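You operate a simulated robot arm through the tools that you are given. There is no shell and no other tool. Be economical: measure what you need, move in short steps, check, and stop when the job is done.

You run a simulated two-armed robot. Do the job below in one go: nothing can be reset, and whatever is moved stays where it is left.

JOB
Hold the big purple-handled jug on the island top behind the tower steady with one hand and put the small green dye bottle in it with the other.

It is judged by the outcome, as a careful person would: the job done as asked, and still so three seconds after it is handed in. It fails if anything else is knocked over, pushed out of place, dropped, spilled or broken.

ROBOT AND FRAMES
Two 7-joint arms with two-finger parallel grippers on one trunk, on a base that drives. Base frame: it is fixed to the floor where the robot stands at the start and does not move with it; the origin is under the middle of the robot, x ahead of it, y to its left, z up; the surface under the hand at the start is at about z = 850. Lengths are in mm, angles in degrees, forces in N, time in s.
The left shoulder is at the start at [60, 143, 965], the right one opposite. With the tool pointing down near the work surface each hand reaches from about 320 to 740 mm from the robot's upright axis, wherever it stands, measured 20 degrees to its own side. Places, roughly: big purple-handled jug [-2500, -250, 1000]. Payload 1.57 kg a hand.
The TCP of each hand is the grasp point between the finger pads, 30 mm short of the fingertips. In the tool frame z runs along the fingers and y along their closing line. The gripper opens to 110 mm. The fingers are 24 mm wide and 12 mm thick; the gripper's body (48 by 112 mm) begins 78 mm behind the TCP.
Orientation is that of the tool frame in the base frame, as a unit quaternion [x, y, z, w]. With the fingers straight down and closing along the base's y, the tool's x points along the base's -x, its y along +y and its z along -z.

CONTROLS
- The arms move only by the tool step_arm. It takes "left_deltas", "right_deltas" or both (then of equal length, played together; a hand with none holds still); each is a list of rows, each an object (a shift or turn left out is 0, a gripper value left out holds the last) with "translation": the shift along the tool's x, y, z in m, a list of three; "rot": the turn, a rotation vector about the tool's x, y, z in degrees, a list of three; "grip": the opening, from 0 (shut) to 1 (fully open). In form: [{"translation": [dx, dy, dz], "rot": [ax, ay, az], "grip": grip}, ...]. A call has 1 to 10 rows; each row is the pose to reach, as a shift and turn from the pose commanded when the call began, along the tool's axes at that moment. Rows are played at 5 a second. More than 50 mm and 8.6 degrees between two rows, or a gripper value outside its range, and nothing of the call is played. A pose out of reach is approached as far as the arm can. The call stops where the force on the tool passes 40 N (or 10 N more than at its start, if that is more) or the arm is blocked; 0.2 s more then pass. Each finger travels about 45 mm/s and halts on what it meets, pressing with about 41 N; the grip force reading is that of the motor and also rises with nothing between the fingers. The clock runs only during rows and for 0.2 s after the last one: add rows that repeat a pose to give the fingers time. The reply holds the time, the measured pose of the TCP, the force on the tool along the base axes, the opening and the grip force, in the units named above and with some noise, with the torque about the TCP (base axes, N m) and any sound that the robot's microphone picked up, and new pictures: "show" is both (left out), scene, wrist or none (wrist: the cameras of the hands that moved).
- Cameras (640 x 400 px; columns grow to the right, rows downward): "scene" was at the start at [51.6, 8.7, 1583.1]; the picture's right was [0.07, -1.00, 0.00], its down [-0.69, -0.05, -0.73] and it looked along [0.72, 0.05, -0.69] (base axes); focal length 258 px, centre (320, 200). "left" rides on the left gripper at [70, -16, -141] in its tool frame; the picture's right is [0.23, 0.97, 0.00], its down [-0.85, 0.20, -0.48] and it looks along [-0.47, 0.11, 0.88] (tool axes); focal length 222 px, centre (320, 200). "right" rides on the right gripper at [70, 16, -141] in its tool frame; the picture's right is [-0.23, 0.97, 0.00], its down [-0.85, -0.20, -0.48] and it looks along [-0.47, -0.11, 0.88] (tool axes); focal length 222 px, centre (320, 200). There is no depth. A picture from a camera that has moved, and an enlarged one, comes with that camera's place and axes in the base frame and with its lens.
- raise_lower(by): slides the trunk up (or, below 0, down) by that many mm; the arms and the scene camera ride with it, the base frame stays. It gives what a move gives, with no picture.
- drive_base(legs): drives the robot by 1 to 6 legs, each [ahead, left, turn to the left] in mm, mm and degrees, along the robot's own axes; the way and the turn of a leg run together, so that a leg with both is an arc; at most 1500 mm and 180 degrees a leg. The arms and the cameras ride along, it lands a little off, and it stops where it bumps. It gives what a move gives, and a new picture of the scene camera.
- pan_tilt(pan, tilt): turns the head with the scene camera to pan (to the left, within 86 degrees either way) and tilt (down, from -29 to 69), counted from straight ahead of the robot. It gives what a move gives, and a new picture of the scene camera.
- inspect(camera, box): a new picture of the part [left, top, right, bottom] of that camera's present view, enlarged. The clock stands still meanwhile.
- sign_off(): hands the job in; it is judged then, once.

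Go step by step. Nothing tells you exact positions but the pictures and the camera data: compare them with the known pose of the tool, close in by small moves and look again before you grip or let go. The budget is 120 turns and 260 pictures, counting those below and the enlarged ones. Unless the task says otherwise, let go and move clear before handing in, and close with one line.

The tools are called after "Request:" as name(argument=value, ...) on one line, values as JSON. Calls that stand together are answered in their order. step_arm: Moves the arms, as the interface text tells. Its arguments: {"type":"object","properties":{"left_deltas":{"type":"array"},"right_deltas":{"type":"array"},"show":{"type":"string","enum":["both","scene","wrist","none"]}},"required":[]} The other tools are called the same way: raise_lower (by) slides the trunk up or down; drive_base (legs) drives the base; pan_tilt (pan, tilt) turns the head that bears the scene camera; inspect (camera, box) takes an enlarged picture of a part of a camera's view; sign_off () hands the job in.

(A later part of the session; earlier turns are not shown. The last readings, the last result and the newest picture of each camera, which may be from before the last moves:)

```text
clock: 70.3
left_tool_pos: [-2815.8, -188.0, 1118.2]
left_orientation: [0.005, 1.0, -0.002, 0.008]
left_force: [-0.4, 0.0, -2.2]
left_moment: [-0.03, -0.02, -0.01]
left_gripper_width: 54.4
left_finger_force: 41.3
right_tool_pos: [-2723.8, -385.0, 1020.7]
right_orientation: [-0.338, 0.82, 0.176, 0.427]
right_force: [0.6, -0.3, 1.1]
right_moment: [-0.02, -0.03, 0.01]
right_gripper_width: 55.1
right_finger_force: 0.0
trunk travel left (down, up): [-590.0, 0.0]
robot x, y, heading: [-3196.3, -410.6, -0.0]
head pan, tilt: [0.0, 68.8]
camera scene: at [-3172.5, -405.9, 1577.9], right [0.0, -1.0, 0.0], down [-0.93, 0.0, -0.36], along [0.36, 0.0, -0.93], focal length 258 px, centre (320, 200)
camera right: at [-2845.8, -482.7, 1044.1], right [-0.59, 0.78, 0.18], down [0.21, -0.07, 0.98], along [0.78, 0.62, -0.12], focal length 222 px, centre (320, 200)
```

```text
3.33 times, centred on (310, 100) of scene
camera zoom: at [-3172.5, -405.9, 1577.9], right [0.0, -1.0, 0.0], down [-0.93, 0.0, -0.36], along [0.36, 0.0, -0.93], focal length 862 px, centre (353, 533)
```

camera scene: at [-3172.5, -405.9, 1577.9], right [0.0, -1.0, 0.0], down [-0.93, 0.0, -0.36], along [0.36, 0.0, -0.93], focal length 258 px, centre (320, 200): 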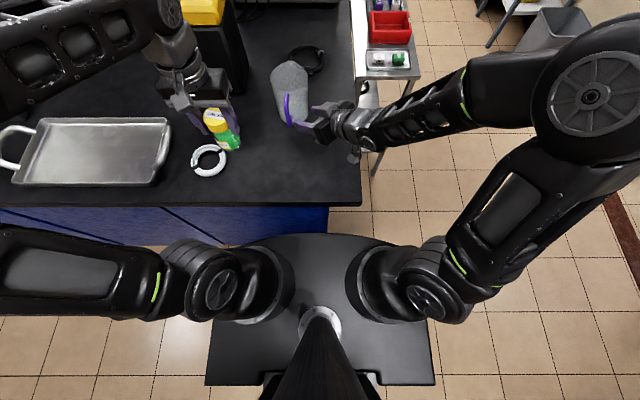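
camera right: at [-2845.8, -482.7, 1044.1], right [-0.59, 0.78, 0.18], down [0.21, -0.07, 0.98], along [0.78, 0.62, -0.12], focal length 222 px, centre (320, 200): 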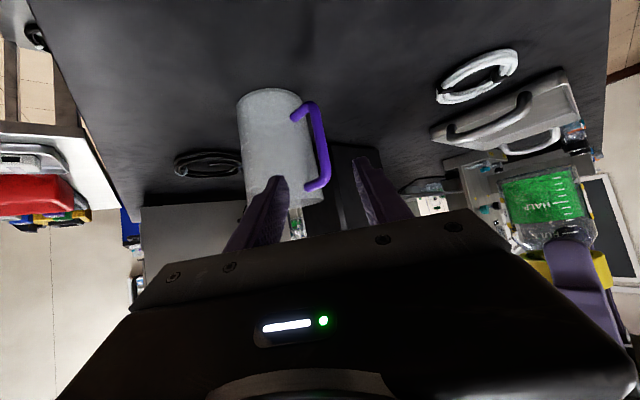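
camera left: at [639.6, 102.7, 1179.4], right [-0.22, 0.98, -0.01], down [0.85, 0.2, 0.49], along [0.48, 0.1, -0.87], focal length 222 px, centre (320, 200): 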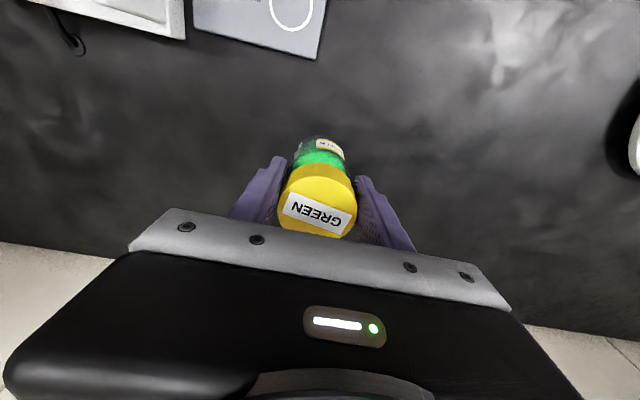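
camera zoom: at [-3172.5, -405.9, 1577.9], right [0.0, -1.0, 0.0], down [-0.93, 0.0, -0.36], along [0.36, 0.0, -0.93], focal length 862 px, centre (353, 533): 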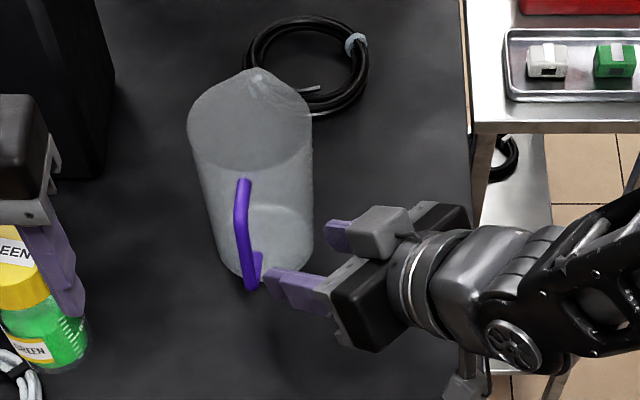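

Triangulation puts the bar about 120 mm ahead along the fingers and ~2 mm off centre. I'll narrow the opening to 35 mm and advance most of the way.

Request:
step_arm(right_deltas=[{"translation": [0, 0.002, 0.0], "grip": 0.33}, {"translation": [0, 0.002, 0.0], "grip": 0.33}, {"translation": [0, 0.002, 0.03], "grip": 0.33}, {"translation": [0, 0.002, 0.06], "grip": 0.33}, {"translation": [0, 0.002, 0.08], "grip": 0.33}, {"translation": [0, 0.002, 0.08], "grip": 0.33}])

Request:
inspect(camera="right", box=[220, 70, 420, 230])

Request:
inspect(camera="scene", box=[250, 50, 370, 150])

```text
clock: 71.8
left_tool_pos: [-2816.0, -188.2, 1118.4]
left_orientation: [0.005, 1.0, -0.003, 0.009]
left_force: [-0.5, 0.4, -1.5]
left_moment: [0.03, 0.03, 0.01]
left_gripper_width: 54.1
left_finger_force: 40.8
right_tool_pos: [-2678.6, -337.2, 976.0]
right_orientation: [-0.338, 0.82, 0.176, 0.427]
right_force: [-0.7, -0.3, 0.1]
right_moment: [-0.01, -0.01, -0.01]
right_gripper_width: 36.4
right_finger_force: 0.1
trunk travel left (down, up): [-590.0, 0.0]
robot x, y, heading: [-3193.3, -410.4, -0.1]
head pan, tilt: [0.0, 68.8]
camera scene: at [-3172.1, -406.0, 1577.9], right [0.0, -1.0, 0.0], down [-0.93, 0.0, -0.36], along [0.36, 0.0, -0.93], focal length 258 px, centre (320, 200)
camera right: at [-2798.6, -435.9, 999.4], right [-0.59, 0.78, 0.19], down [0.21, -0.07, 0.97], along [0.78, 0.62, -0.12], focal length 222 px, centre (320, 200)
```

scene: 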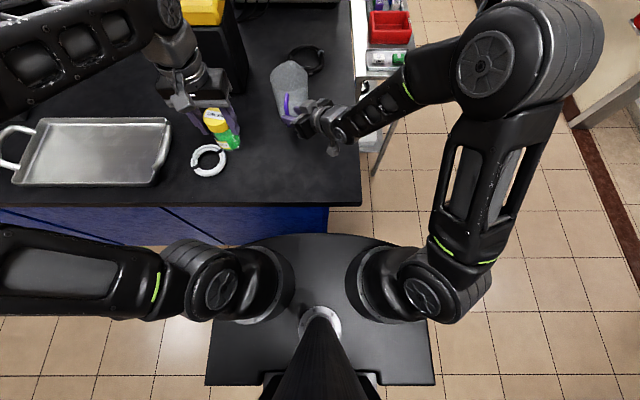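
right: 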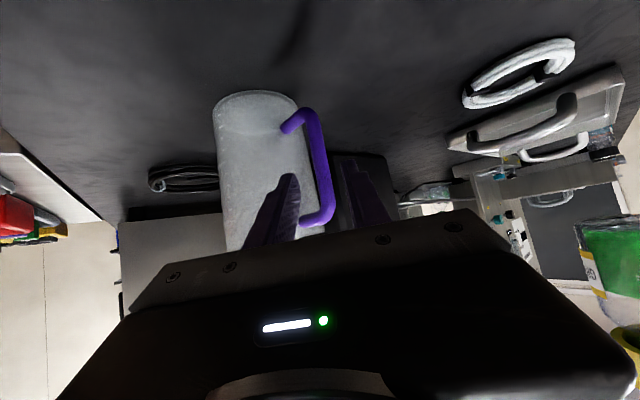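

```text
2.50 times, centred on (320, 150) of right
camera zoom: at [-2798.6, -435.9, 999.4], right [-0.59, 0.78, 0.19], down [0.21, -0.07, 0.97], along [0.78, 0.62, -0.12], focal length 555 px, centre (320, 325)
```

zoom: 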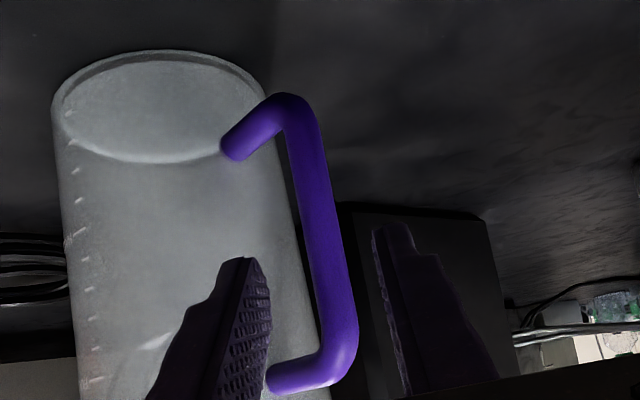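

```text
4.00 times, centred on (310, 100) of scene
camera zoom: at [-3172.1, -406.0, 1577.9], right [0.0, -1.0, 0.0], down [-0.93, 0.0, -0.36], along [0.36, 0.0, -0.93], focal length 1034 px, centre (360, 600)
```

zoom: 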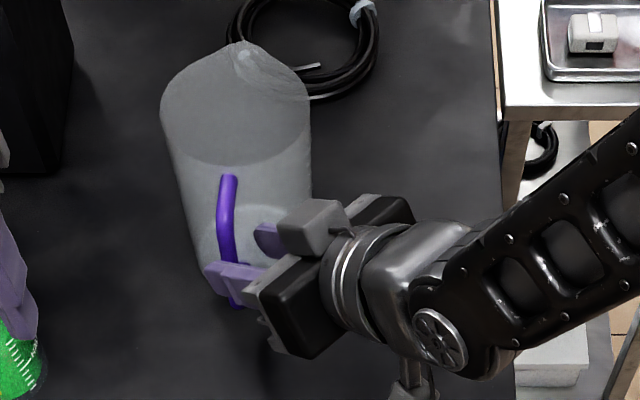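

The bar is centred and ~36 mm ahead. I'll go 30 mm farther and close gently.

Request:
step_arm(right_deltas=[{"translation": [0, 0.0005, 0.015], "grip": 0.33}, {"translation": [0, 0.0005, 0.03], "grip": 0.33}, {"translation": [0, 0.0005, 0.03], "grip": 0.33}], show="wrist")

Request:
inspect(camera="right", box=[220, 70, 420, 230])

```text
clock: 72.5
left_tool_pos: [-2815.9, -189.5, 1117.7]
left_orientation: [0.005, 1.0, -0.001, 0.009]
left_force: [0.0, -0.1, -2.0]
left_moment: [-0.03, 0.02, 0.07]
left_gripper_width: 54.3
left_finger_force: 41.2
right_tool_pos: [-2660.5, -320.2, 958.3]
right_orientation: [-0.338, 0.82, 0.175, 0.427]
right_force: [0.3, -0.1, 0.2]
right_moment: [-0.01, 0.0, 0.04]
right_gripper_width: 36.4
right_finger_force: 0.0
trunk travel left (down, up): [-590.0, 0.0]
robot x, y, heading: [-3199.3, -407.3, -0.3]
head pan, tilt: [0.0, 68.8]
camera right: at [-2782.4, -418.4, 981.5], right [-0.59, 0.78, 0.19], down [0.21, -0.07, 0.97], along [0.78, 0.62, -0.12], focal length 222 px, centre (320, 200)
```

right: 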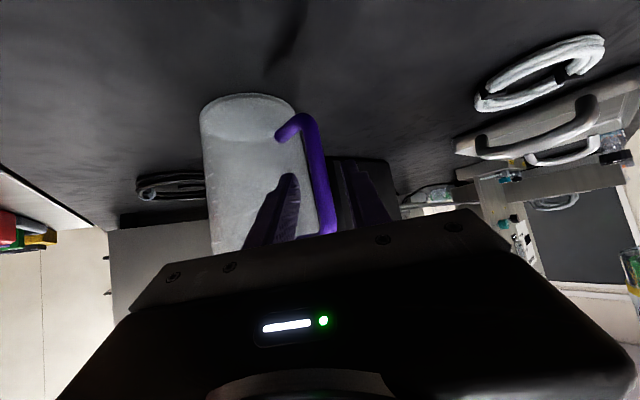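

```text
2.50 times, centred on (320, 150) of right
camera zoom: at [-2782.4, -418.4, 981.5], right [-0.59, 0.78, 0.19], down [0.21, -0.07, 0.97], along [0.78, 0.62, -0.12], focal length 555 px, centre (320, 325)
```

zoom: 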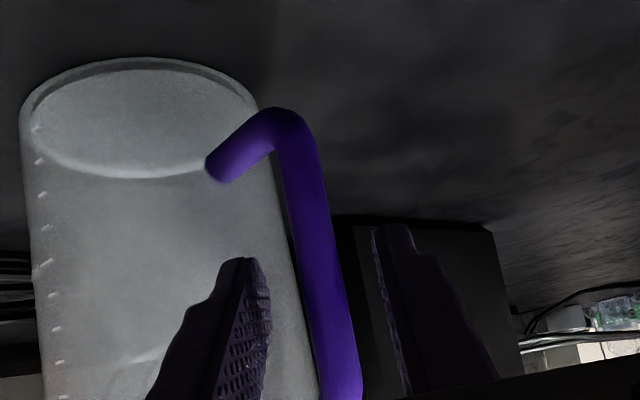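

The bar is centred between the pads, so I'll close in small steps.

Request:
step_arm(right_deltas=[{"grip": 0.26}, {"grip": 0.2}, {"grip": 0.15}, {"grip": 0.12}, {"grip": 0.1}, {"grip": 0.1}], show="wrist")

Request:
inspect(camera="right", box=[220, 70, 420, 230])

```text
clock: 74.0
left_tool_pos: [-2815.9, -189.3, 1118.3]
left_orientation: [0.006, 1.0, -0.003, 0.009]
left_force: [-0.4, -0.2, -1.9]
left_moment: [0.01, 0.02, 0.0]
left_gripper_width: 54.4
left_finger_force: 41.2
right_tool_pos: [-2660.5, -320.0, 958.0]
right_orientation: [-0.339, 0.819, 0.176, 0.427]
right_force: [-0.9, -0.5, 0.8]
right_moment: [0.02, -0.01, 0.03]
right_gripper_width: 12.1
right_finger_force: 27.6
trunk travel left (down, up): [-590.0, 0.0]
robot x, y, heading: [-3195.5, -409.9, -0.2]
head pan, tilt: [0.0, 68.8]
camera right: at [-2782.3, -418.3, 981.7], right [-0.59, 0.78, 0.19], down [0.21, -0.07, 0.97], along [0.78, 0.62, -0.12], focal length 222 px, centre (320, 200)
```

right: 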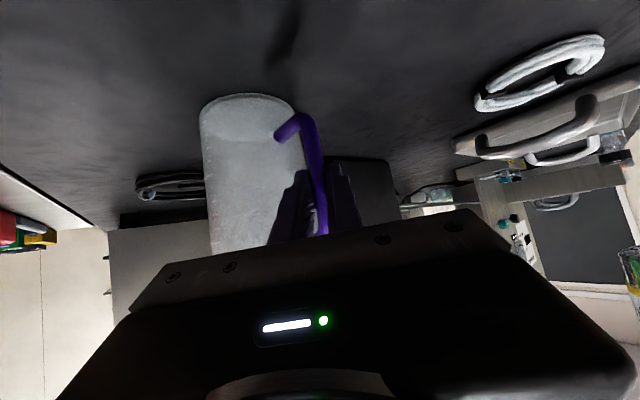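

```text
2.50 times, centred on (320, 150) of right
camera zoom: at [-2782.3, -418.3, 981.7], right [-0.59, 0.78, 0.19], down [0.21, -0.07, 0.97], along [0.78, 0.62, -0.12], focal length 555 px, centre (320, 325)
```

zoom: 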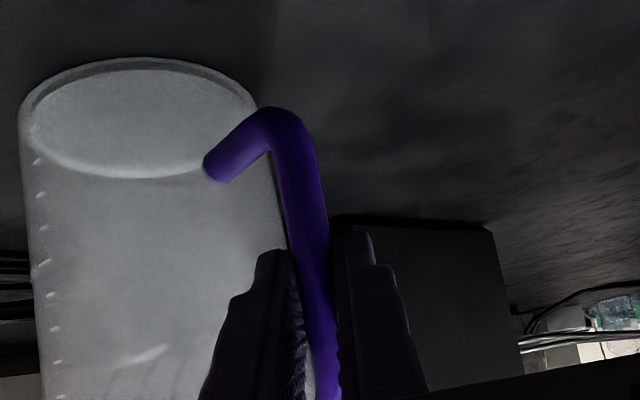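

The handle is held at 12 mm and the jug hasn't moved. Next I'll bring the bottle in the left hand partway toward the jug mouth, staying above the rim (~1012), and look.

Request:
step_arm(left_deltas=[{"translation": [-0.03, -0.015, -0.005]}, {"translation": [-0.06, -0.03, -0.007]}, {"translation": [-0.09, -0.045, -0.007]}, {"translation": [-0.12, -0.06, -0.007]}, {"translation": [-0.15, -0.078, -0.007]}, {"translation": [-0.18, -0.095, -0.007]}, {"translation": [-0.18, -0.095, -0.007]}])

Request:
pan_tilt(pan=0, tilt=45)

```text
clock: 75.5
left_tool_pos: [-2637.9, -284.5, 1128.0]
left_orientation: [0.005, 1.0, -0.003, 0.009]
left_force: [-0.5, 0.8, -1.7]
left_moment: [0.02, -0.03, -0.01]
left_gripper_width: 54.0
left_finger_force: 40.2
right_tool_pos: [-2660.9, -319.3, 957.3]
right_orientation: [-0.338, 0.82, 0.176, 0.426]
right_force: [-1.4, 0.2, 2.2]
right_moment: [-0.01, 0.04, 0.0]
right_gripper_width: 12.8
right_finger_force: 11.1
trunk travel left (down, up): [-590.0, 0.0]
robot x, y, heading: [-3195.8, -407.1, -0.1]
head pan, tilt: [0.0, 68.8]
camera scene: at [-3172.0, -405.6, 1577.9], right [0.0, -1.0, 0.0], down [-0.93, 0.0, -0.36], along [0.36, 0.0, -0.93], focal length 258 px, centre (320, 200)
camera left: at [-2709.9, -299.9, 1268.6], right [-0.22, 0.98, -0.01], down [0.85, 0.19, 0.49], along [0.48, 0.1, -0.87], focal length 222 px, centre (320, 200)
```

scene: 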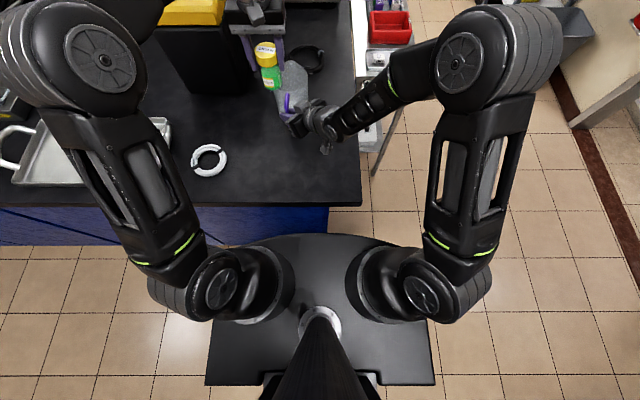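
left: 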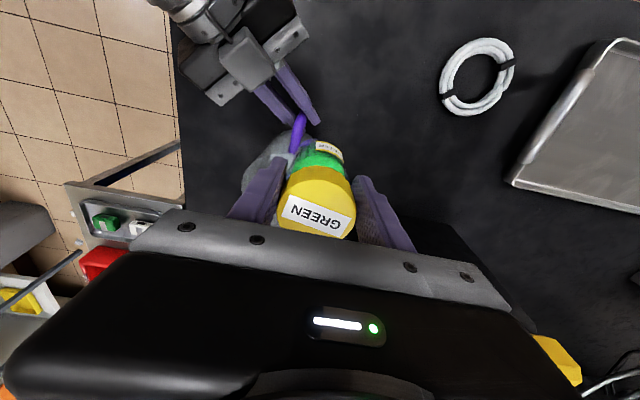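

```text
clock: 76.4
left_tool_pos: [-2636.8, -284.4, 1127.8]
left_orientation: [0.005, 1.0, -0.004, 0.009]
left_force: [-0.3, -0.5, -1.1]
left_moment: [0.01, 0.04, -0.01]
left_gripper_width: 54.4
left_finger_force: 41.0
right_tool_pos: [-2660.5, -320.7, 958.4]
right_orientation: [-0.338, 0.82, 0.176, 0.427]
right_force: [-0.9, -0.2, 0.0]
right_moment: [-0.02, 0.07, 0.02]
right_gripper_width: 12.0
right_finger_force: 29.5
trunk travel left (down, up): [-590.0, 0.0]
robot x, y, heading: [-3194.9, -410.9, -0.2]
head pan, tilt: [0.0, 45.0]
camera scene: at [-3146.2, -405.9, 1606.7], right [0.0, -1.0, 0.0], down [-0.71, 0.0, -0.71], along [0.71, 0.0, -0.71], focal length 258 px, centre (320, 200)
```

scene: 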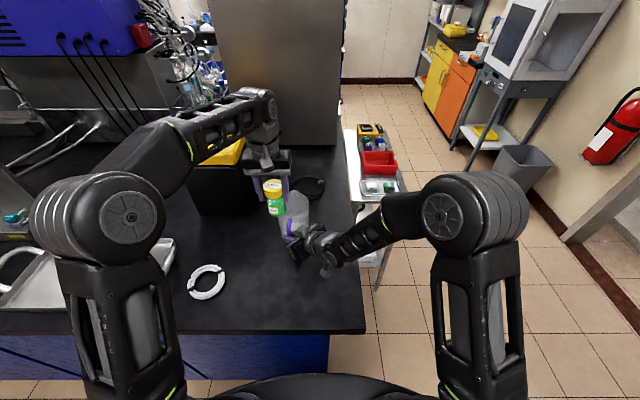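

No reach trouble yet. I'll zoom on the jug and bottle to get their relative offset.

Request:
inspect(camera="scene", box=[240, 150, 360, 270])

Request:
inspect(camera="left", box=[220, 80, 380, 240])

```text
3.33 times, centred on (300, 210) of scene
camera zoom: at [-3146.2, -405.9, 1606.7], right [0.0, -1.0, 0.0], down [-0.71, 0.0, -0.71], along [0.71, 0.0, -0.71], focal length 862 px, centre (387, 167)
```

zoom: 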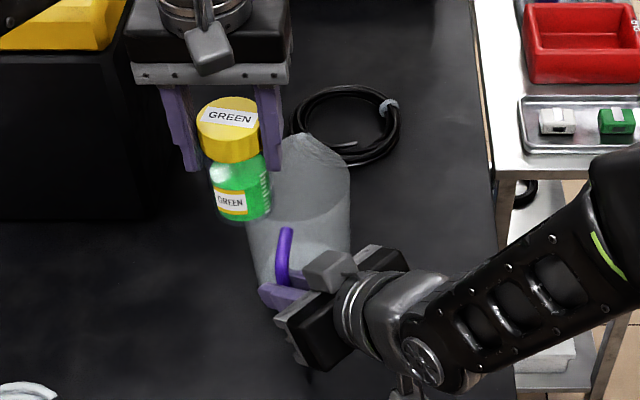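

```text
2.50 times, centred on (300, 160) of left
camera zoom: at [-2709.9, -300.0, 1268.5], right [-0.22, 0.98, -0.01], down [0.85, 0.19, 0.49], along [0.48, 0.1, -0.87], focal length 555 px, centre (370, 300)
```

zoom: 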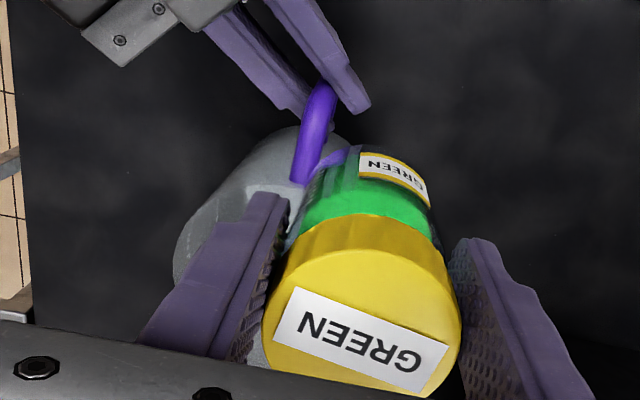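

By triangulation the jug mouth centre is near [-2572, -324] with its rim at z ≈ 1012. I'll move the bottle over it, still above the rim.

Request:
step_arm(left_deltas=[{"translation": [-0.022, -0.013, 0.0]}, {"translation": [-0.044, -0.026, 0.0]}, {"translation": [-0.066, -0.04, 0.002]}, {"translation": [-0.066, -0.04, 0.002]}], show="wrist")

Request:
inspect(camera="scene", box=[240, 150, 360, 270])

Request:
inspect(camera="left", box=[220, 80, 380, 240])

Request:
inspect(camera="right", box=[160, 60, 480, 260])

```text
clock: 77.4
left_tool_pos: [-2607.0, -301.7, 1127.8]
left_orientation: [0.006, 1.0, -0.003, 0.01]
left_force: [0.3, -0.3, -2.1]
left_moment: [0.0, 0.03, 0.0]
left_gripper_width: 53.9
left_finger_force: 40.8
left hand out of reach, approached as far as the arm can: row 2, 3, 4
right_tool_pos: [-2661.1, -320.0, 958.5]
right_orientation: [-0.337, 0.82, 0.175, 0.427]
right_force: [0.2, -0.2, 1.1]
right_moment: [0.07, -0.1, -0.07]
right_gripper_width: 12.2
right_finger_force: 15.7
trunk travel left (down, up): [-590.0, 0.0]
robot x, y, heading: [-3192.4, -410.5, -0.3]
head pan, tilt: [0.0, 45.0]
camera left: at [-2680.0, -317.5, 1268.9], right [-0.22, 0.98, -0.01], down [0.85, 0.19, 0.49], along [0.48, 0.1, -0.87], focal length 222 px, centre (320, 200)
```

left: 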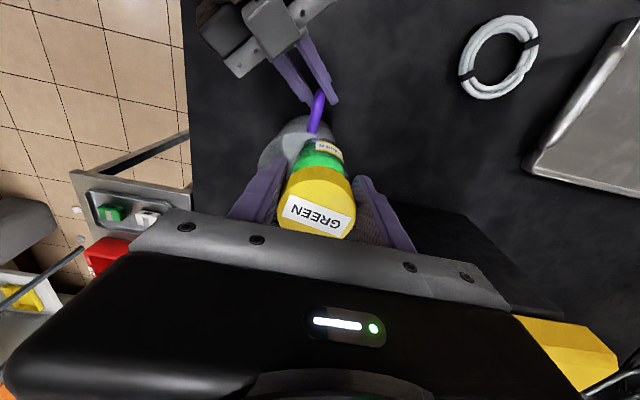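

```text
3.33 times, centred on (300, 210) of scene
camera zoom: at [-3146.3, -405.4, 1606.7], right [0.0, -1.0, 0.0], down [-0.71, 0.0, -0.71], along [0.71, 0.0, -0.71], focal length 862 px, centre (387, 167)
```

zoom: 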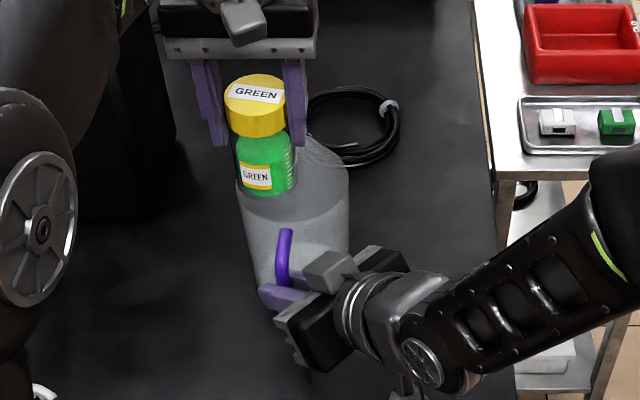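

```text
2.50 times, centred on (300, 160) of left
camera zoom: at [-2680.0, -317.5, 1268.9], right [-0.22, 0.98, -0.01], down [0.85, 0.19, 0.49], along [0.48, 0.1, -0.87], focal length 555 px, centre (370, 300)
```

zoom: 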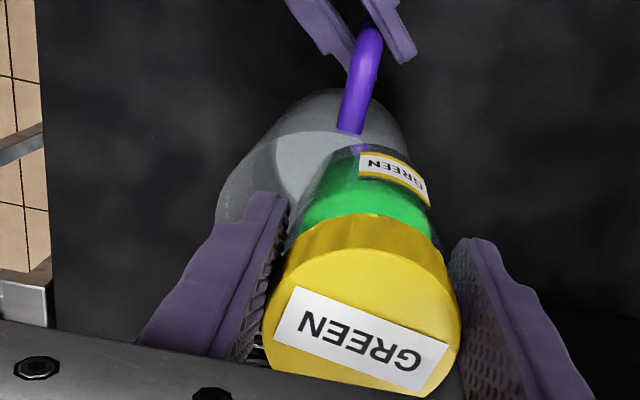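

```text
2.00 times, centred on (320, 160) of right
camera zoom: at [-2782.3, -418.2, 981.6], right [-0.59, 0.78, 0.19], down [0.21, -0.07, 0.97], along [0.78, 0.62, -0.12], focal length 444 px, centre (320, 280)
```

zoom: 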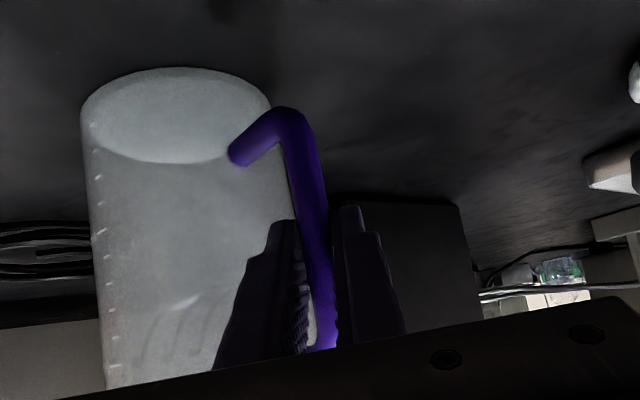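

The straight-down reach ends about 35 mm short at this height. I'll tilt the left hand about 12° so the bottle's bottom leads forward into the mouth, then straighten it as it lowers.

Request:
step_arm(left_deltas=[{"rot": [0, -6, 0]}, {"rot": [0, -12, 0]}, {"translation": [-0.01, -0.01, 0.0], "rot": [0, -12, 0]}, {"translation": [-0.019, -0.02, 0.0], "rot": [0, -12, 0]}, {"translation": [-0.019, -0.02, 0.0], "rot": [0, -12, 0]}], show="wrist")

Request:
inspect(camera="scene", box=[240, 150, 360, 270])

Request:
inspect(camera="left", box=[220, 80, 380, 240])

```text
clock: 78.6
left_tool_pos: [-2589.5, -321.8, 1128.8]
left_orientation: [0.004, 0.994, -0.002, 0.113]
left_force: [-1.0, -0.4, -2.0]
left_moment: [-0.03, 0.03, 0.0]
left_gripper_width: 54.3
left_finger_force: 40.9
right_tool_pos: [-2660.3, -320.6, 956.9]
right_orientation: [-0.338, 0.82, 0.176, 0.427]
right_force: [0.1, 0.2, -0.2]
right_moment: [-0.01, 0.04, -0.02]
right_gripper_width: 12.4
right_finger_force: 10.7
trunk travel left (down, up): [-590.0, 0.0]
robot x, y, heading: [-3199.9, -407.5, -0.3]
head pan, tilt: [0.0, 45.0]
camera left: at [-2688.7, -337.3, 1250.7], right [-0.21, 0.98, -0.06], down [0.73, 0.19, 0.66], along [0.65, 0.1, -0.75], focal length 222 px, centre (320, 200)
```

left: 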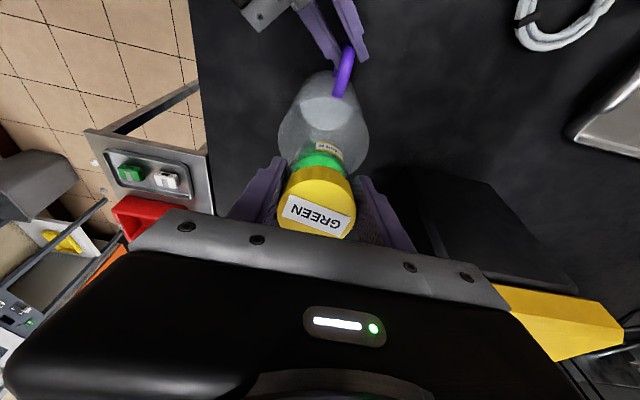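

```text
3.33 times, centred on (300, 210) of scene
camera zoom: at [-3146.1, -405.9, 1606.7], right [0.0, -1.0, 0.0], down [-0.71, 0.0, -0.71], along [0.71, 0.0, -0.71], focal length 862 px, centre (387, 167)
```

zoom: 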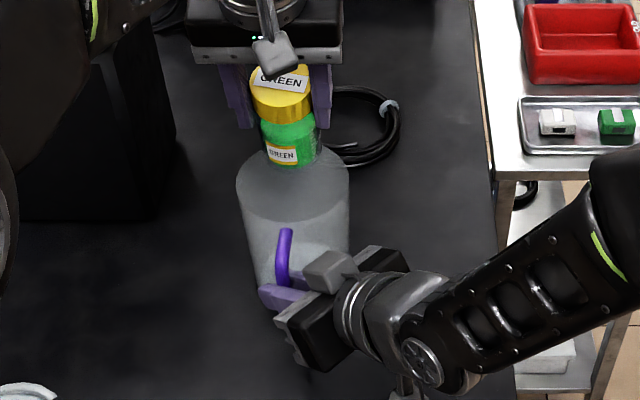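

```text
2.50 times, centred on (300, 160) of left
camera zoom: at [-2688.7, -337.3, 1250.7], right [-0.21, 0.98, -0.06], down [0.73, 0.19, 0.66], along [0.65, 0.1, -0.75], focal length 555 px, centre (370, 300)
```

zoom: 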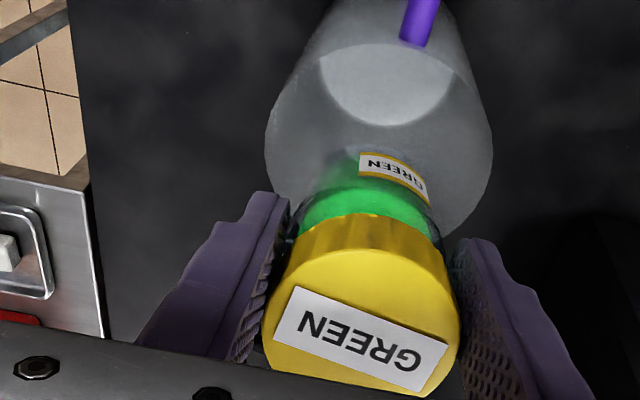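

The wrist view shows the mouth centre at about [-2569, -321], with the bottle's bottom directly over it. I'll lower 50 mm straight down and check.

Request:
step_arm(left_deltas=[{"translation": [0.0034, 0, 0.0146]}, {"translation": [0.0067, 0, 0.0292]}, {"translation": [0.009, 0, 0.039]}, {"translation": [0.0112, 0, 0.0487]}, {"translation": [0.0112, 0, 0.0487]}], show="wrist")

Request:
inspect(camera="scene", box=[240, 150, 360, 270])

Request:
inspect(camera="left", box=[220, 60, 400, 240])

```text
clock: 79.8
left_tool_pos: [-2589.8, -323.3, 1076.6]
left_orientation: [0.004, 0.994, -0.003, 0.114]
left_force: [-0.1, 0.1, -2.0]
left_moment: [0.0, 0.04, 0.0]
left_gripper_width: 54.4
left_finger_force: 41.0
right_tool_pos: [-2660.4, -319.4, 957.8]
right_orientation: [-0.339, 0.82, 0.177, 0.427]
right_force: [-0.2, -0.2, 0.0]
right_moment: [0.02, 0.0, -0.01]
right_gripper_width: 12.5
right_finger_force: 5.3
trunk travel left (down, up): [-590.0, 0.0]
robot x, y, heading: [-3197.9, -408.1, -0.3]
head pan, tilt: [0.0, 45.0]
camera left: at [-2689.2, -339.2, 1200.1], right [-0.21, 0.98, -0.06], down [0.73, 0.2, 0.66], along [0.65, 0.1, -0.75], focal length 222 px, centre (320, 200)
```

left: 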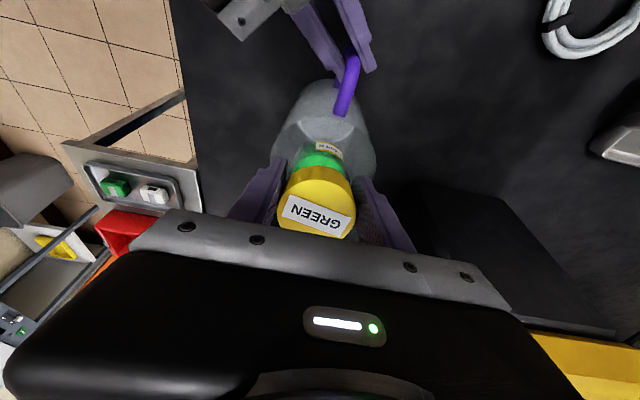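

```text
3.33 times, centred on (300, 210) of scene
camera zoom: at [-3146.1, -405.9, 1606.7], right [0.0, -1.0, 0.0], down [-0.71, 0.0, -0.71], along [0.71, 0.0, -0.71], focal length 862 px, centre (387, 167)
```

zoom: 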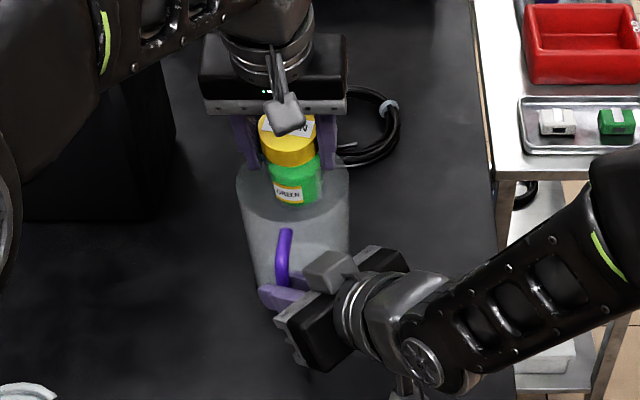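

```text
2.22 times, centred on (310, 150) of left
camera zoom: at [-2689.2, -339.2, 1200.1], right [-0.21, 0.98, -0.06], down [0.73, 0.2, 0.66], along [0.65, 0.1, -0.75], focal length 494 px, centre (342, 311)
```

zoom: 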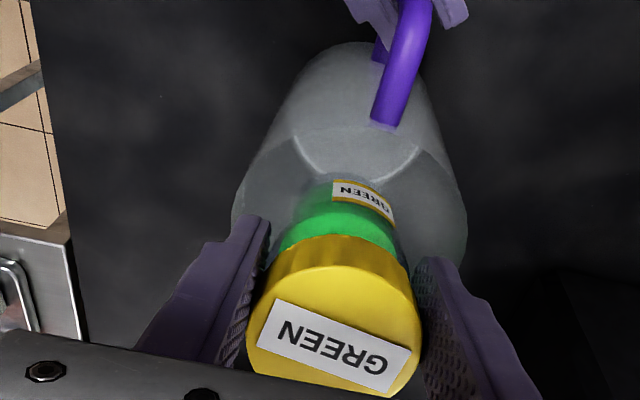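

The bottle's bottom is inside the mouth with clearance all round. I'll firm up the handle grip slightly, then straighten the bottle while lowering to TCP z ≈ 1020.

Request:
step_arm(left_deltas=[{"translation": [0.0045, 0, 0.0195]}, {"translation": [0.0022, 0, 0.0406], "rot": [0, 5, 0]}, {"translation": [-0.0024, 0.001, 0.0519], "rot": [0, 9, 0]}, {"translation": [-0.0076, 0.001, 0.0602], "rot": [0, 13, 0]}, {"translation": [-0.0076, 0.001, 0.0602], "rot": [0, 13, 0]}], right_deltas=[{"grip": 0.08}, {"grip": 0.06}, {"grip": 0.06}, {"grip": 0.06}, {"grip": 0.06}], show="wrist")

Request:
inspect(camera="scene", box=[240, 150, 360, 270])

Request:
inspect(camera="left", box=[220, 60, 400, 240])

```text
clock: 80.7
left_tool_pos: [-2576.4, -325.7, 1035.4]
left_orientation: [0.007, 0.999, -0.005, 0.033]
left_force: [-4.0, 1.4, 11.5]
left_moment: [-0.47, 0.27, -0.16]
left_gripper_width: 54.2
left_finger_force: 40.5
right_tool_pos: [-2658.0, -324.3, 958.2]
right_orientation: [-0.333, 0.822, 0.173, 0.428]
right_force: [2.8, -1.1, 0.4]
right_moment: [0.29, -0.2, 0.03]
right_gripper_width: 11.8
right_finger_force: 28.7
trunk travel left (down, up): [-590.0, 0.0]
robot x, y, heading: [-3199.8, -409.1, -0.4]
head pan, tilt: [0.0, 45.0]
stopped in row 4 (left hand): the force on the tool passed its limit at 50 N (the readings are from after the stop); the commanded pose is now the measured one
camera right: at [-2781.2, -421.0, 981.8], right [-0.58, 0.79, 0.19], down [0.21, -0.07, 0.97], along [0.78, 0.61, -0.12], focal length 222 px, centre (320, 200)
camera left: at [-2655.1, -339.8, 1171.8], right [-0.21, 0.98, -0.03], down [0.82, 0.2, 0.53], along [0.52, 0.09, -0.85], focal length 222 px, centre (320, 200)
```

right: 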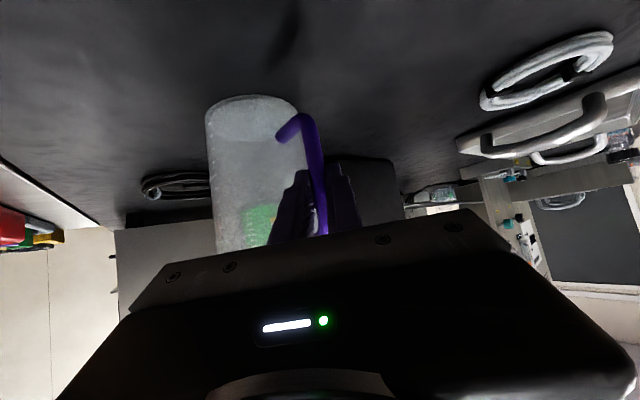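
left: 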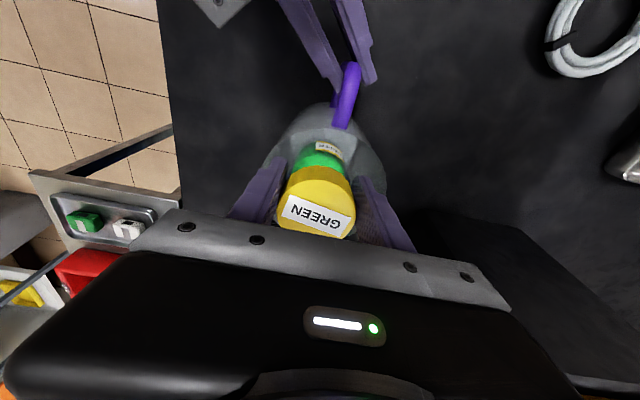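

```text
3.33 times, centred on (300, 210) of scene
camera zoom: at [-3147.7, -405.8, 1607.0], right [0.0, -1.0, 0.0], down [-0.71, 0.0, -0.71], along [0.71, 0.0, -0.71], focal length 862 px, centre (387, 167)
```

zoom: 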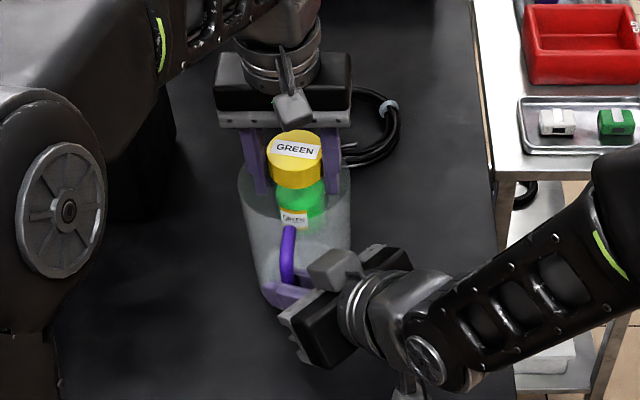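

```text
2.22 times, centred on (310, 150) of left
camera zoom: at [-2655.1, -339.8, 1171.8], right [-0.21, 0.98, -0.03], down [0.82, 0.2, 0.53], along [0.52, 0.09, -0.85], focal length 494 px, centre (342, 311)
```

zoom: 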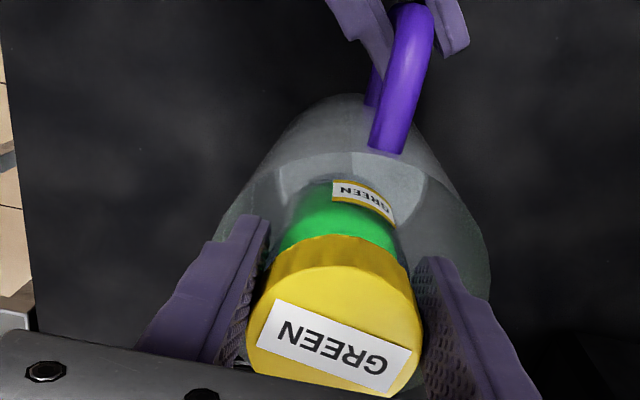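

The stop came from the -y fingertip touching the rim at z ≈ 1005, with the hand a few mm off centre. I'll back up 15 mm and re-measure.

Request:
step_arm(left_deltas=[{"translation": [-0.0005, 0, -0.008]}, {"translation": [-0.001, 0, -0.016]}, {"translation": [-0.001, 0, -0.016]}], show="wrist")

Request:
inspect(camera="scene", box=[260, 170, 340, 250])

Request:
inspect(camera="left", box=[220, 60, 400, 240])

Request:
inspect(camera="right", box=[180, 70, 380, 270])

```text
clock: 81.5
left_tool_pos: [-2575.6, -324.8, 1049.2]
left_orientation: [0.006, 0.999, -0.006, 0.03]
left_force: [-0.7, 0.1, -2.0]
left_moment: [-0.02, 0.02, -0.01]
left_gripper_width: 54.1
left_finger_force: 41.7
right_tool_pos: [-2658.6, -323.4, 957.0]
right_orientation: [-0.335, 0.821, 0.174, 0.427]
right_force: [-0.4, 0.0, 7.0]
right_moment: [0.23, -0.39, 0.02]
right_gripper_width: 12.3
right_finger_force: 29.0
trunk travel left (down, up): [-590.0, 0.0]
robot x, y, heading: [-3198.1, -411.5, -0.3]
head pan, tilt: [0.0, 45.0]
camera left: at [-2655.0, -340.3, 1186.8], right [-0.21, 0.98, -0.02], down [0.83, 0.19, 0.53], along [0.52, 0.09, -0.85], focal length 222 px, centre (320, 200)
```

left: 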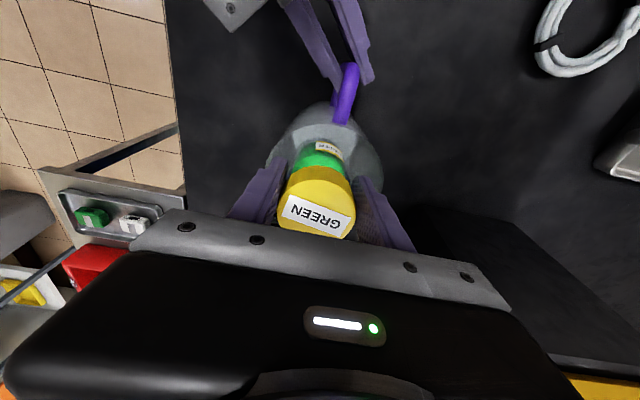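

```text
5.00 times, centred on (300, 210) of scene
camera zoom: at [-3146.8, -406.0, 1606.8], right [0.0, -1.0, 0.0], down [-0.71, 0.0, -0.71], along [0.71, 0.0, -0.71], focal length 1293 px, centre (420, 150)
```

zoom: 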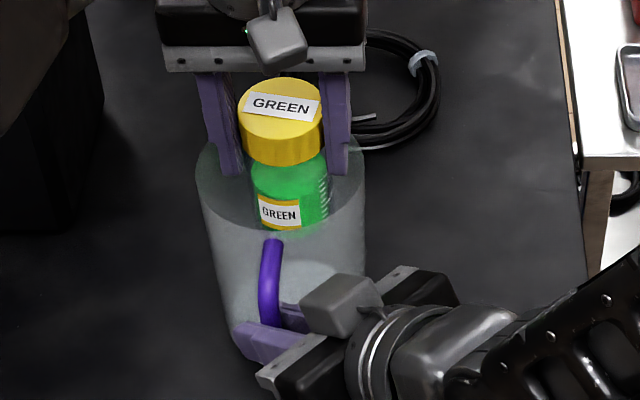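

```text
2.22 times, centred on (310, 150) of left
camera zoom: at [-2655.0, -340.3, 1186.8], right [-0.21, 0.98, -0.02], down [0.83, 0.19, 0.53], along [0.52, 0.09, -0.85], focal length 494 px, centre (342, 311)
```

zoom: 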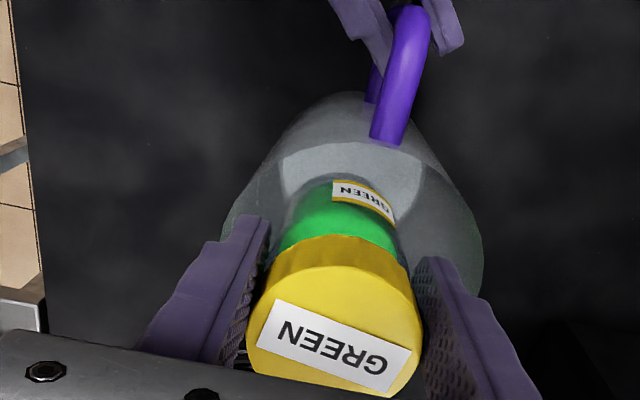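

```text
2.00 times, centred on (280, 170) of right
camera zoom: at [-2780.8, -420.6, 981.5], right [-0.59, 0.79, 0.19], down [0.21, -0.07, 0.97], along [0.78, 0.61, -0.12], focal length 444 px, centre (400, 260)
```

zoom: 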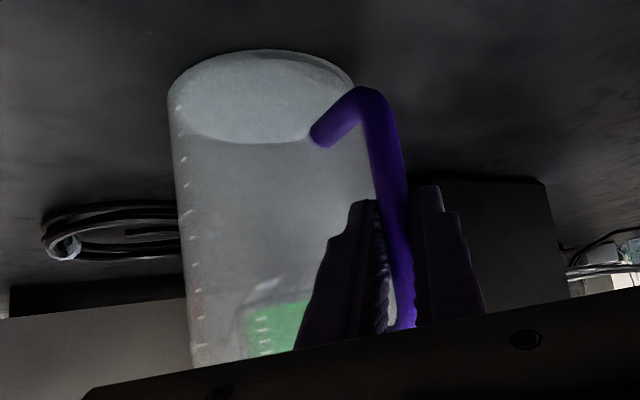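

The jug centre comes out at about [-2565, -322], so the left hand needs +9 in x, +3 in y and straightening. The right hand is pushing the handle down with about 7 N, so I'll ease it up 1 mm.

Request:
step_arm(left_deltas=[{"translation": [-0.005, 0.002, 0], "rot": [0, 1.7, 0]}, {"translation": [-0.009, 0.003, 0.0005], "rot": [0, 3.4, 0]}, {"translation": [-0.009, 0.003, 0.0005], "rot": [0, 3.4, 0]}], right_deltas=[{"translation": [-0.0004, 0, -0.0003]}, {"translation": [-0.0008, 0, -0.0006]}, {"translation": [-0.0008, 0, -0.0006]}], show="none")

Request:
inspect(camera="scene", box=[260, 170, 340, 250])

Request:
inspect(camera="left", box=[220, 60, 400, 240])

```text
clock: 82.3
left_tool_pos: [-2566.4, -323.0, 1049.2]
left_orientation: [0.007, 1.0, -0.005, 0.001]
left_force: [-0.1, 0.3, -2.4]
left_moment: [-0.02, 0.02, 0.03]
left_gripper_width: 54.4
left_finger_force: 41.4
right_tool_pos: [-2659.4, -323.9, 957.9]
right_orientation: [-0.334, 0.823, 0.173, 0.426]
right_force: [0.5, -0.1, 5.2]
right_moment: [0.2, -0.41, -0.02]
right_gripper_width: 12.2
right_finger_force: 29.1
trunk travel left (down, up): [-590.0, 0.0]
robot x, y, heading: [-3194.5, -410.6, -0.2]
head pan, tilt: [0.0, 45.0]
```

```text
5.00 times, centred on (300, 210) of scene
camera zoom: at [-3146.3, -406.0, 1606.7], right [0.0, -1.0, 0.0], down [-0.71, 0.0, -0.71], along [0.71, 0.0, -0.71], focal length 1293 px, centre (420, 150)
```

zoom: 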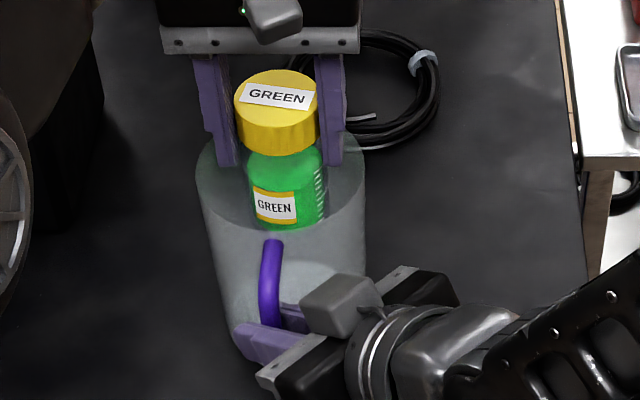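

```text
2.22 times, centred on (310, 150) of left
camera zoom: at [-2637.0, -337.1, 1190.4], right [-0.21, 0.98, -0.01], down [0.86, 0.19, 0.48], along [0.47, 0.09, -0.88], focal length 494 px, centre (342, 311)
```

zoom: 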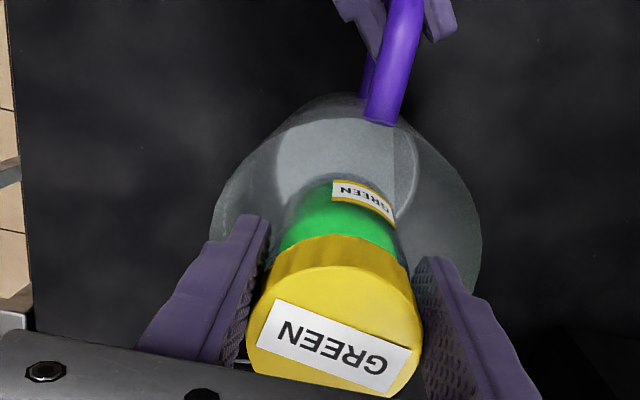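

In both views the fingers are now centred in the mouth. I'll lower straight down in steps.

Request:
step_arm(left_deltas=[{"translation": [0, 0.001, 0.012]}, {"translation": [0, 0.001, 0.024]}, {"translation": [0, 0.001, 0.036]}, {"translation": [0, 0.001, 0.048]}, {"translation": [0, 0.001, 0.048]}], show="none")

Request:
inspect(camera="scene", box=[260, 170, 340, 250])

Request:
inspect(camera="left", box=[220, 60, 400, 240])

```text
clock: 83.5
left_tool_pos: [-2566.3, -321.7, 1000.2]
left_orientation: [0.006, 1.0, -0.005, 0.002]
left_force: [-0.6, 0.3, -1.5]
left_moment: [0.0, 0.03, -0.03]
left_gripper_width: 54.5
left_finger_force: 41.1
right_tool_pos: [-2658.6, -323.2, 957.9]
right_orientation: [-0.334, 0.822, 0.173, 0.428]
right_force: [-1.1, 0.0, 0.8]
right_moment: [-0.02, -0.06, -0.03]
right_gripper_width: 12.0
right_finger_force: 29.4
trunk travel left (down, up): [-590.0, 0.0]
robot x, y, heading: [-3195.9, -407.0, -0.1]
head pan, tilt: [0.0, 45.0]
```

```text
5.00 times, centred on (300, 210) of scene
camera zoom: at [-3146.3, -406.1, 1606.7], right [0.0, -1.0, 0.0], down [-0.71, 0.0, -0.71], along [0.71, 0.0, -0.71], focal length 1293 px, centre (420, 150)
```

zoom: 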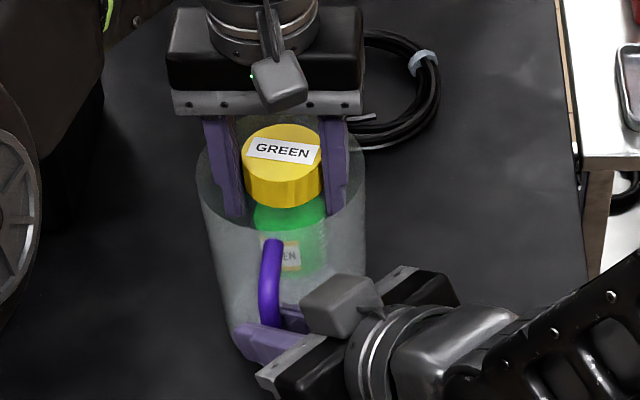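

```text
2.22 times, centred on (310, 150) of left
camera zoom: at [-2635.9, -336.9, 1141.6], right [-0.21, 0.98, -0.01], down [0.86, 0.19, 0.48], along [0.47, 0.09, -0.88], focal length 494 px, centre (342, 311)
```

zoom: 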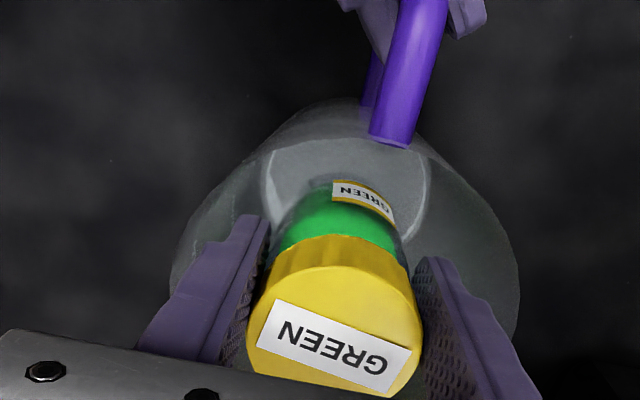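

The fingers are inside the rim with no contact force. I'll continue down 40 mm.

Request:
step_arm(left_deltas=[{"translation": [0, 0, 0.01]}, {"translation": [0, 0, 0.02]}, {"translation": [0, 0, 0.03]}, {"translation": [0, 0, 0.04]}, {"translation": [0, 0, 0.04]}], show="none")

Request:
inspect(camera="scene", box=[260, 170, 340, 250])

Request:
inspect(camera="right", box=[180, 70, 380, 270])

```text
clock: 84.7
left_tool_pos: [-2565.5, -322.0, 959.0]
left_orientation: [0.006, 1.0, -0.005, 0.003]
left_force: [0.6, -0.5, -1.5]
left_moment: [0.04, -0.01, 0.0]
left_gripper_width: 54.3
left_finger_force: 40.8
right_tool_pos: [-2658.1, -324.3, 956.6]
right_orientation: [-0.333, 0.823, 0.173, 0.426]
right_force: [-0.2, 0.2, -0.2]
right_moment: [-0.01, 0.06, 0.0]
right_gripper_width: 12.1
right_finger_force: 29.0
trunk travel left (down, up): [-590.0, 0.0]
robot x, y, heading: [-3198.4, -411.0, -0.3]
head pan, tilt: [0.0, 45.0]
```

```text
5.00 times, centred on (300, 210) of scene
camera zoom: at [-3146.0, -406.0, 1606.7], right [0.0, -1.0, 0.0], down [-0.71, 0.0, -0.71], along [0.71, 0.0, -0.71], focal length 1293 px, centre (420, 150)
```

zoom: 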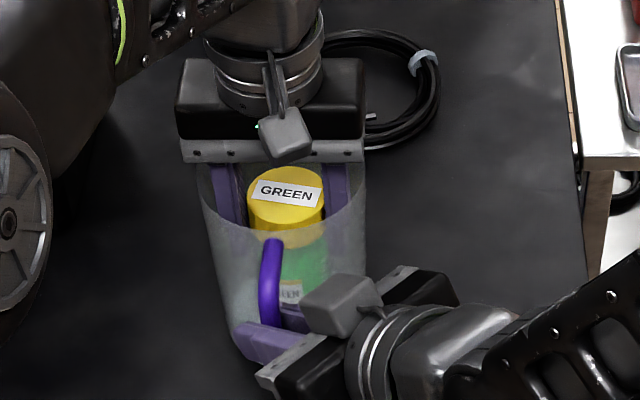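

```text
2.00 times, centred on (280, 170) of right
camera zoom: at [-2780.9, -420.7, 982.2], right [-0.59, 0.79, 0.19], down [0.21, -0.07, 0.97], along [0.78, 0.61, -0.13], focal length 444 px, centre (400, 260)
```

zoom: 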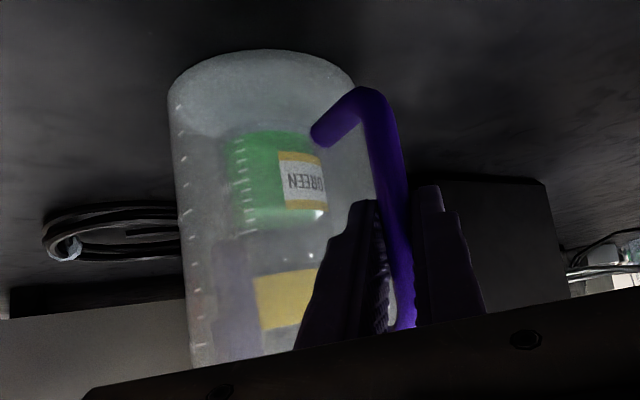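

The bottle is almost on the jug floor. I'll creep down until it touches.

Request:
step_arm(left_deltas=[{"translation": [0, 0, 0.003]}, {"translation": [0, 0, 0.006]}, {"translation": [0, 0, 0.008]}, {"translation": [0, 0, 0.01]}, {"translation": [0, 0, 0.01]}], show="none")

Request:
inspect(camera="right", box=[180, 70, 380, 270])

```text
clock: 85.9
left_tool_pos: [-2566.3, -321.8, 949.8]
left_orientation: [0.006, 1.0, -0.005, 0.001]
left_force: [-0.5, -0.1, -2.3]
left_moment: [-0.03, 0.02, -0.02]
left_gripper_width: 54.4
left_finger_force: 41.0
right_tool_pos: [-2658.0, -323.9, 958.0]
right_orientation: [-0.335, 0.822, 0.174, 0.427]
right_force: [0.0, 0.8, -0.7]
right_moment: [0.0, 0.05, 0.01]
right_gripper_width: 11.8
right_finger_force: 29.2
trunk travel left (down, up): [-590.0, 0.0]
robot x, y, heading: [-3196.1, -404.7, -0.2]
head pan, tilt: [0.0, 45.0]
```

```text
2.00 times, centred on (280, 170) of right
camera zoom: at [-2780.9, -420.7, 982.2], right [-0.59, 0.79, 0.19], down [0.21, -0.07, 0.97], along [0.78, 0.61, -0.13], focal length 444 px, centre (400, 260)
```

zoom: 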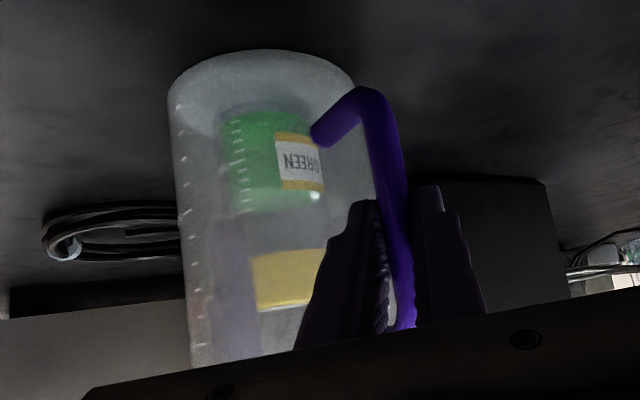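

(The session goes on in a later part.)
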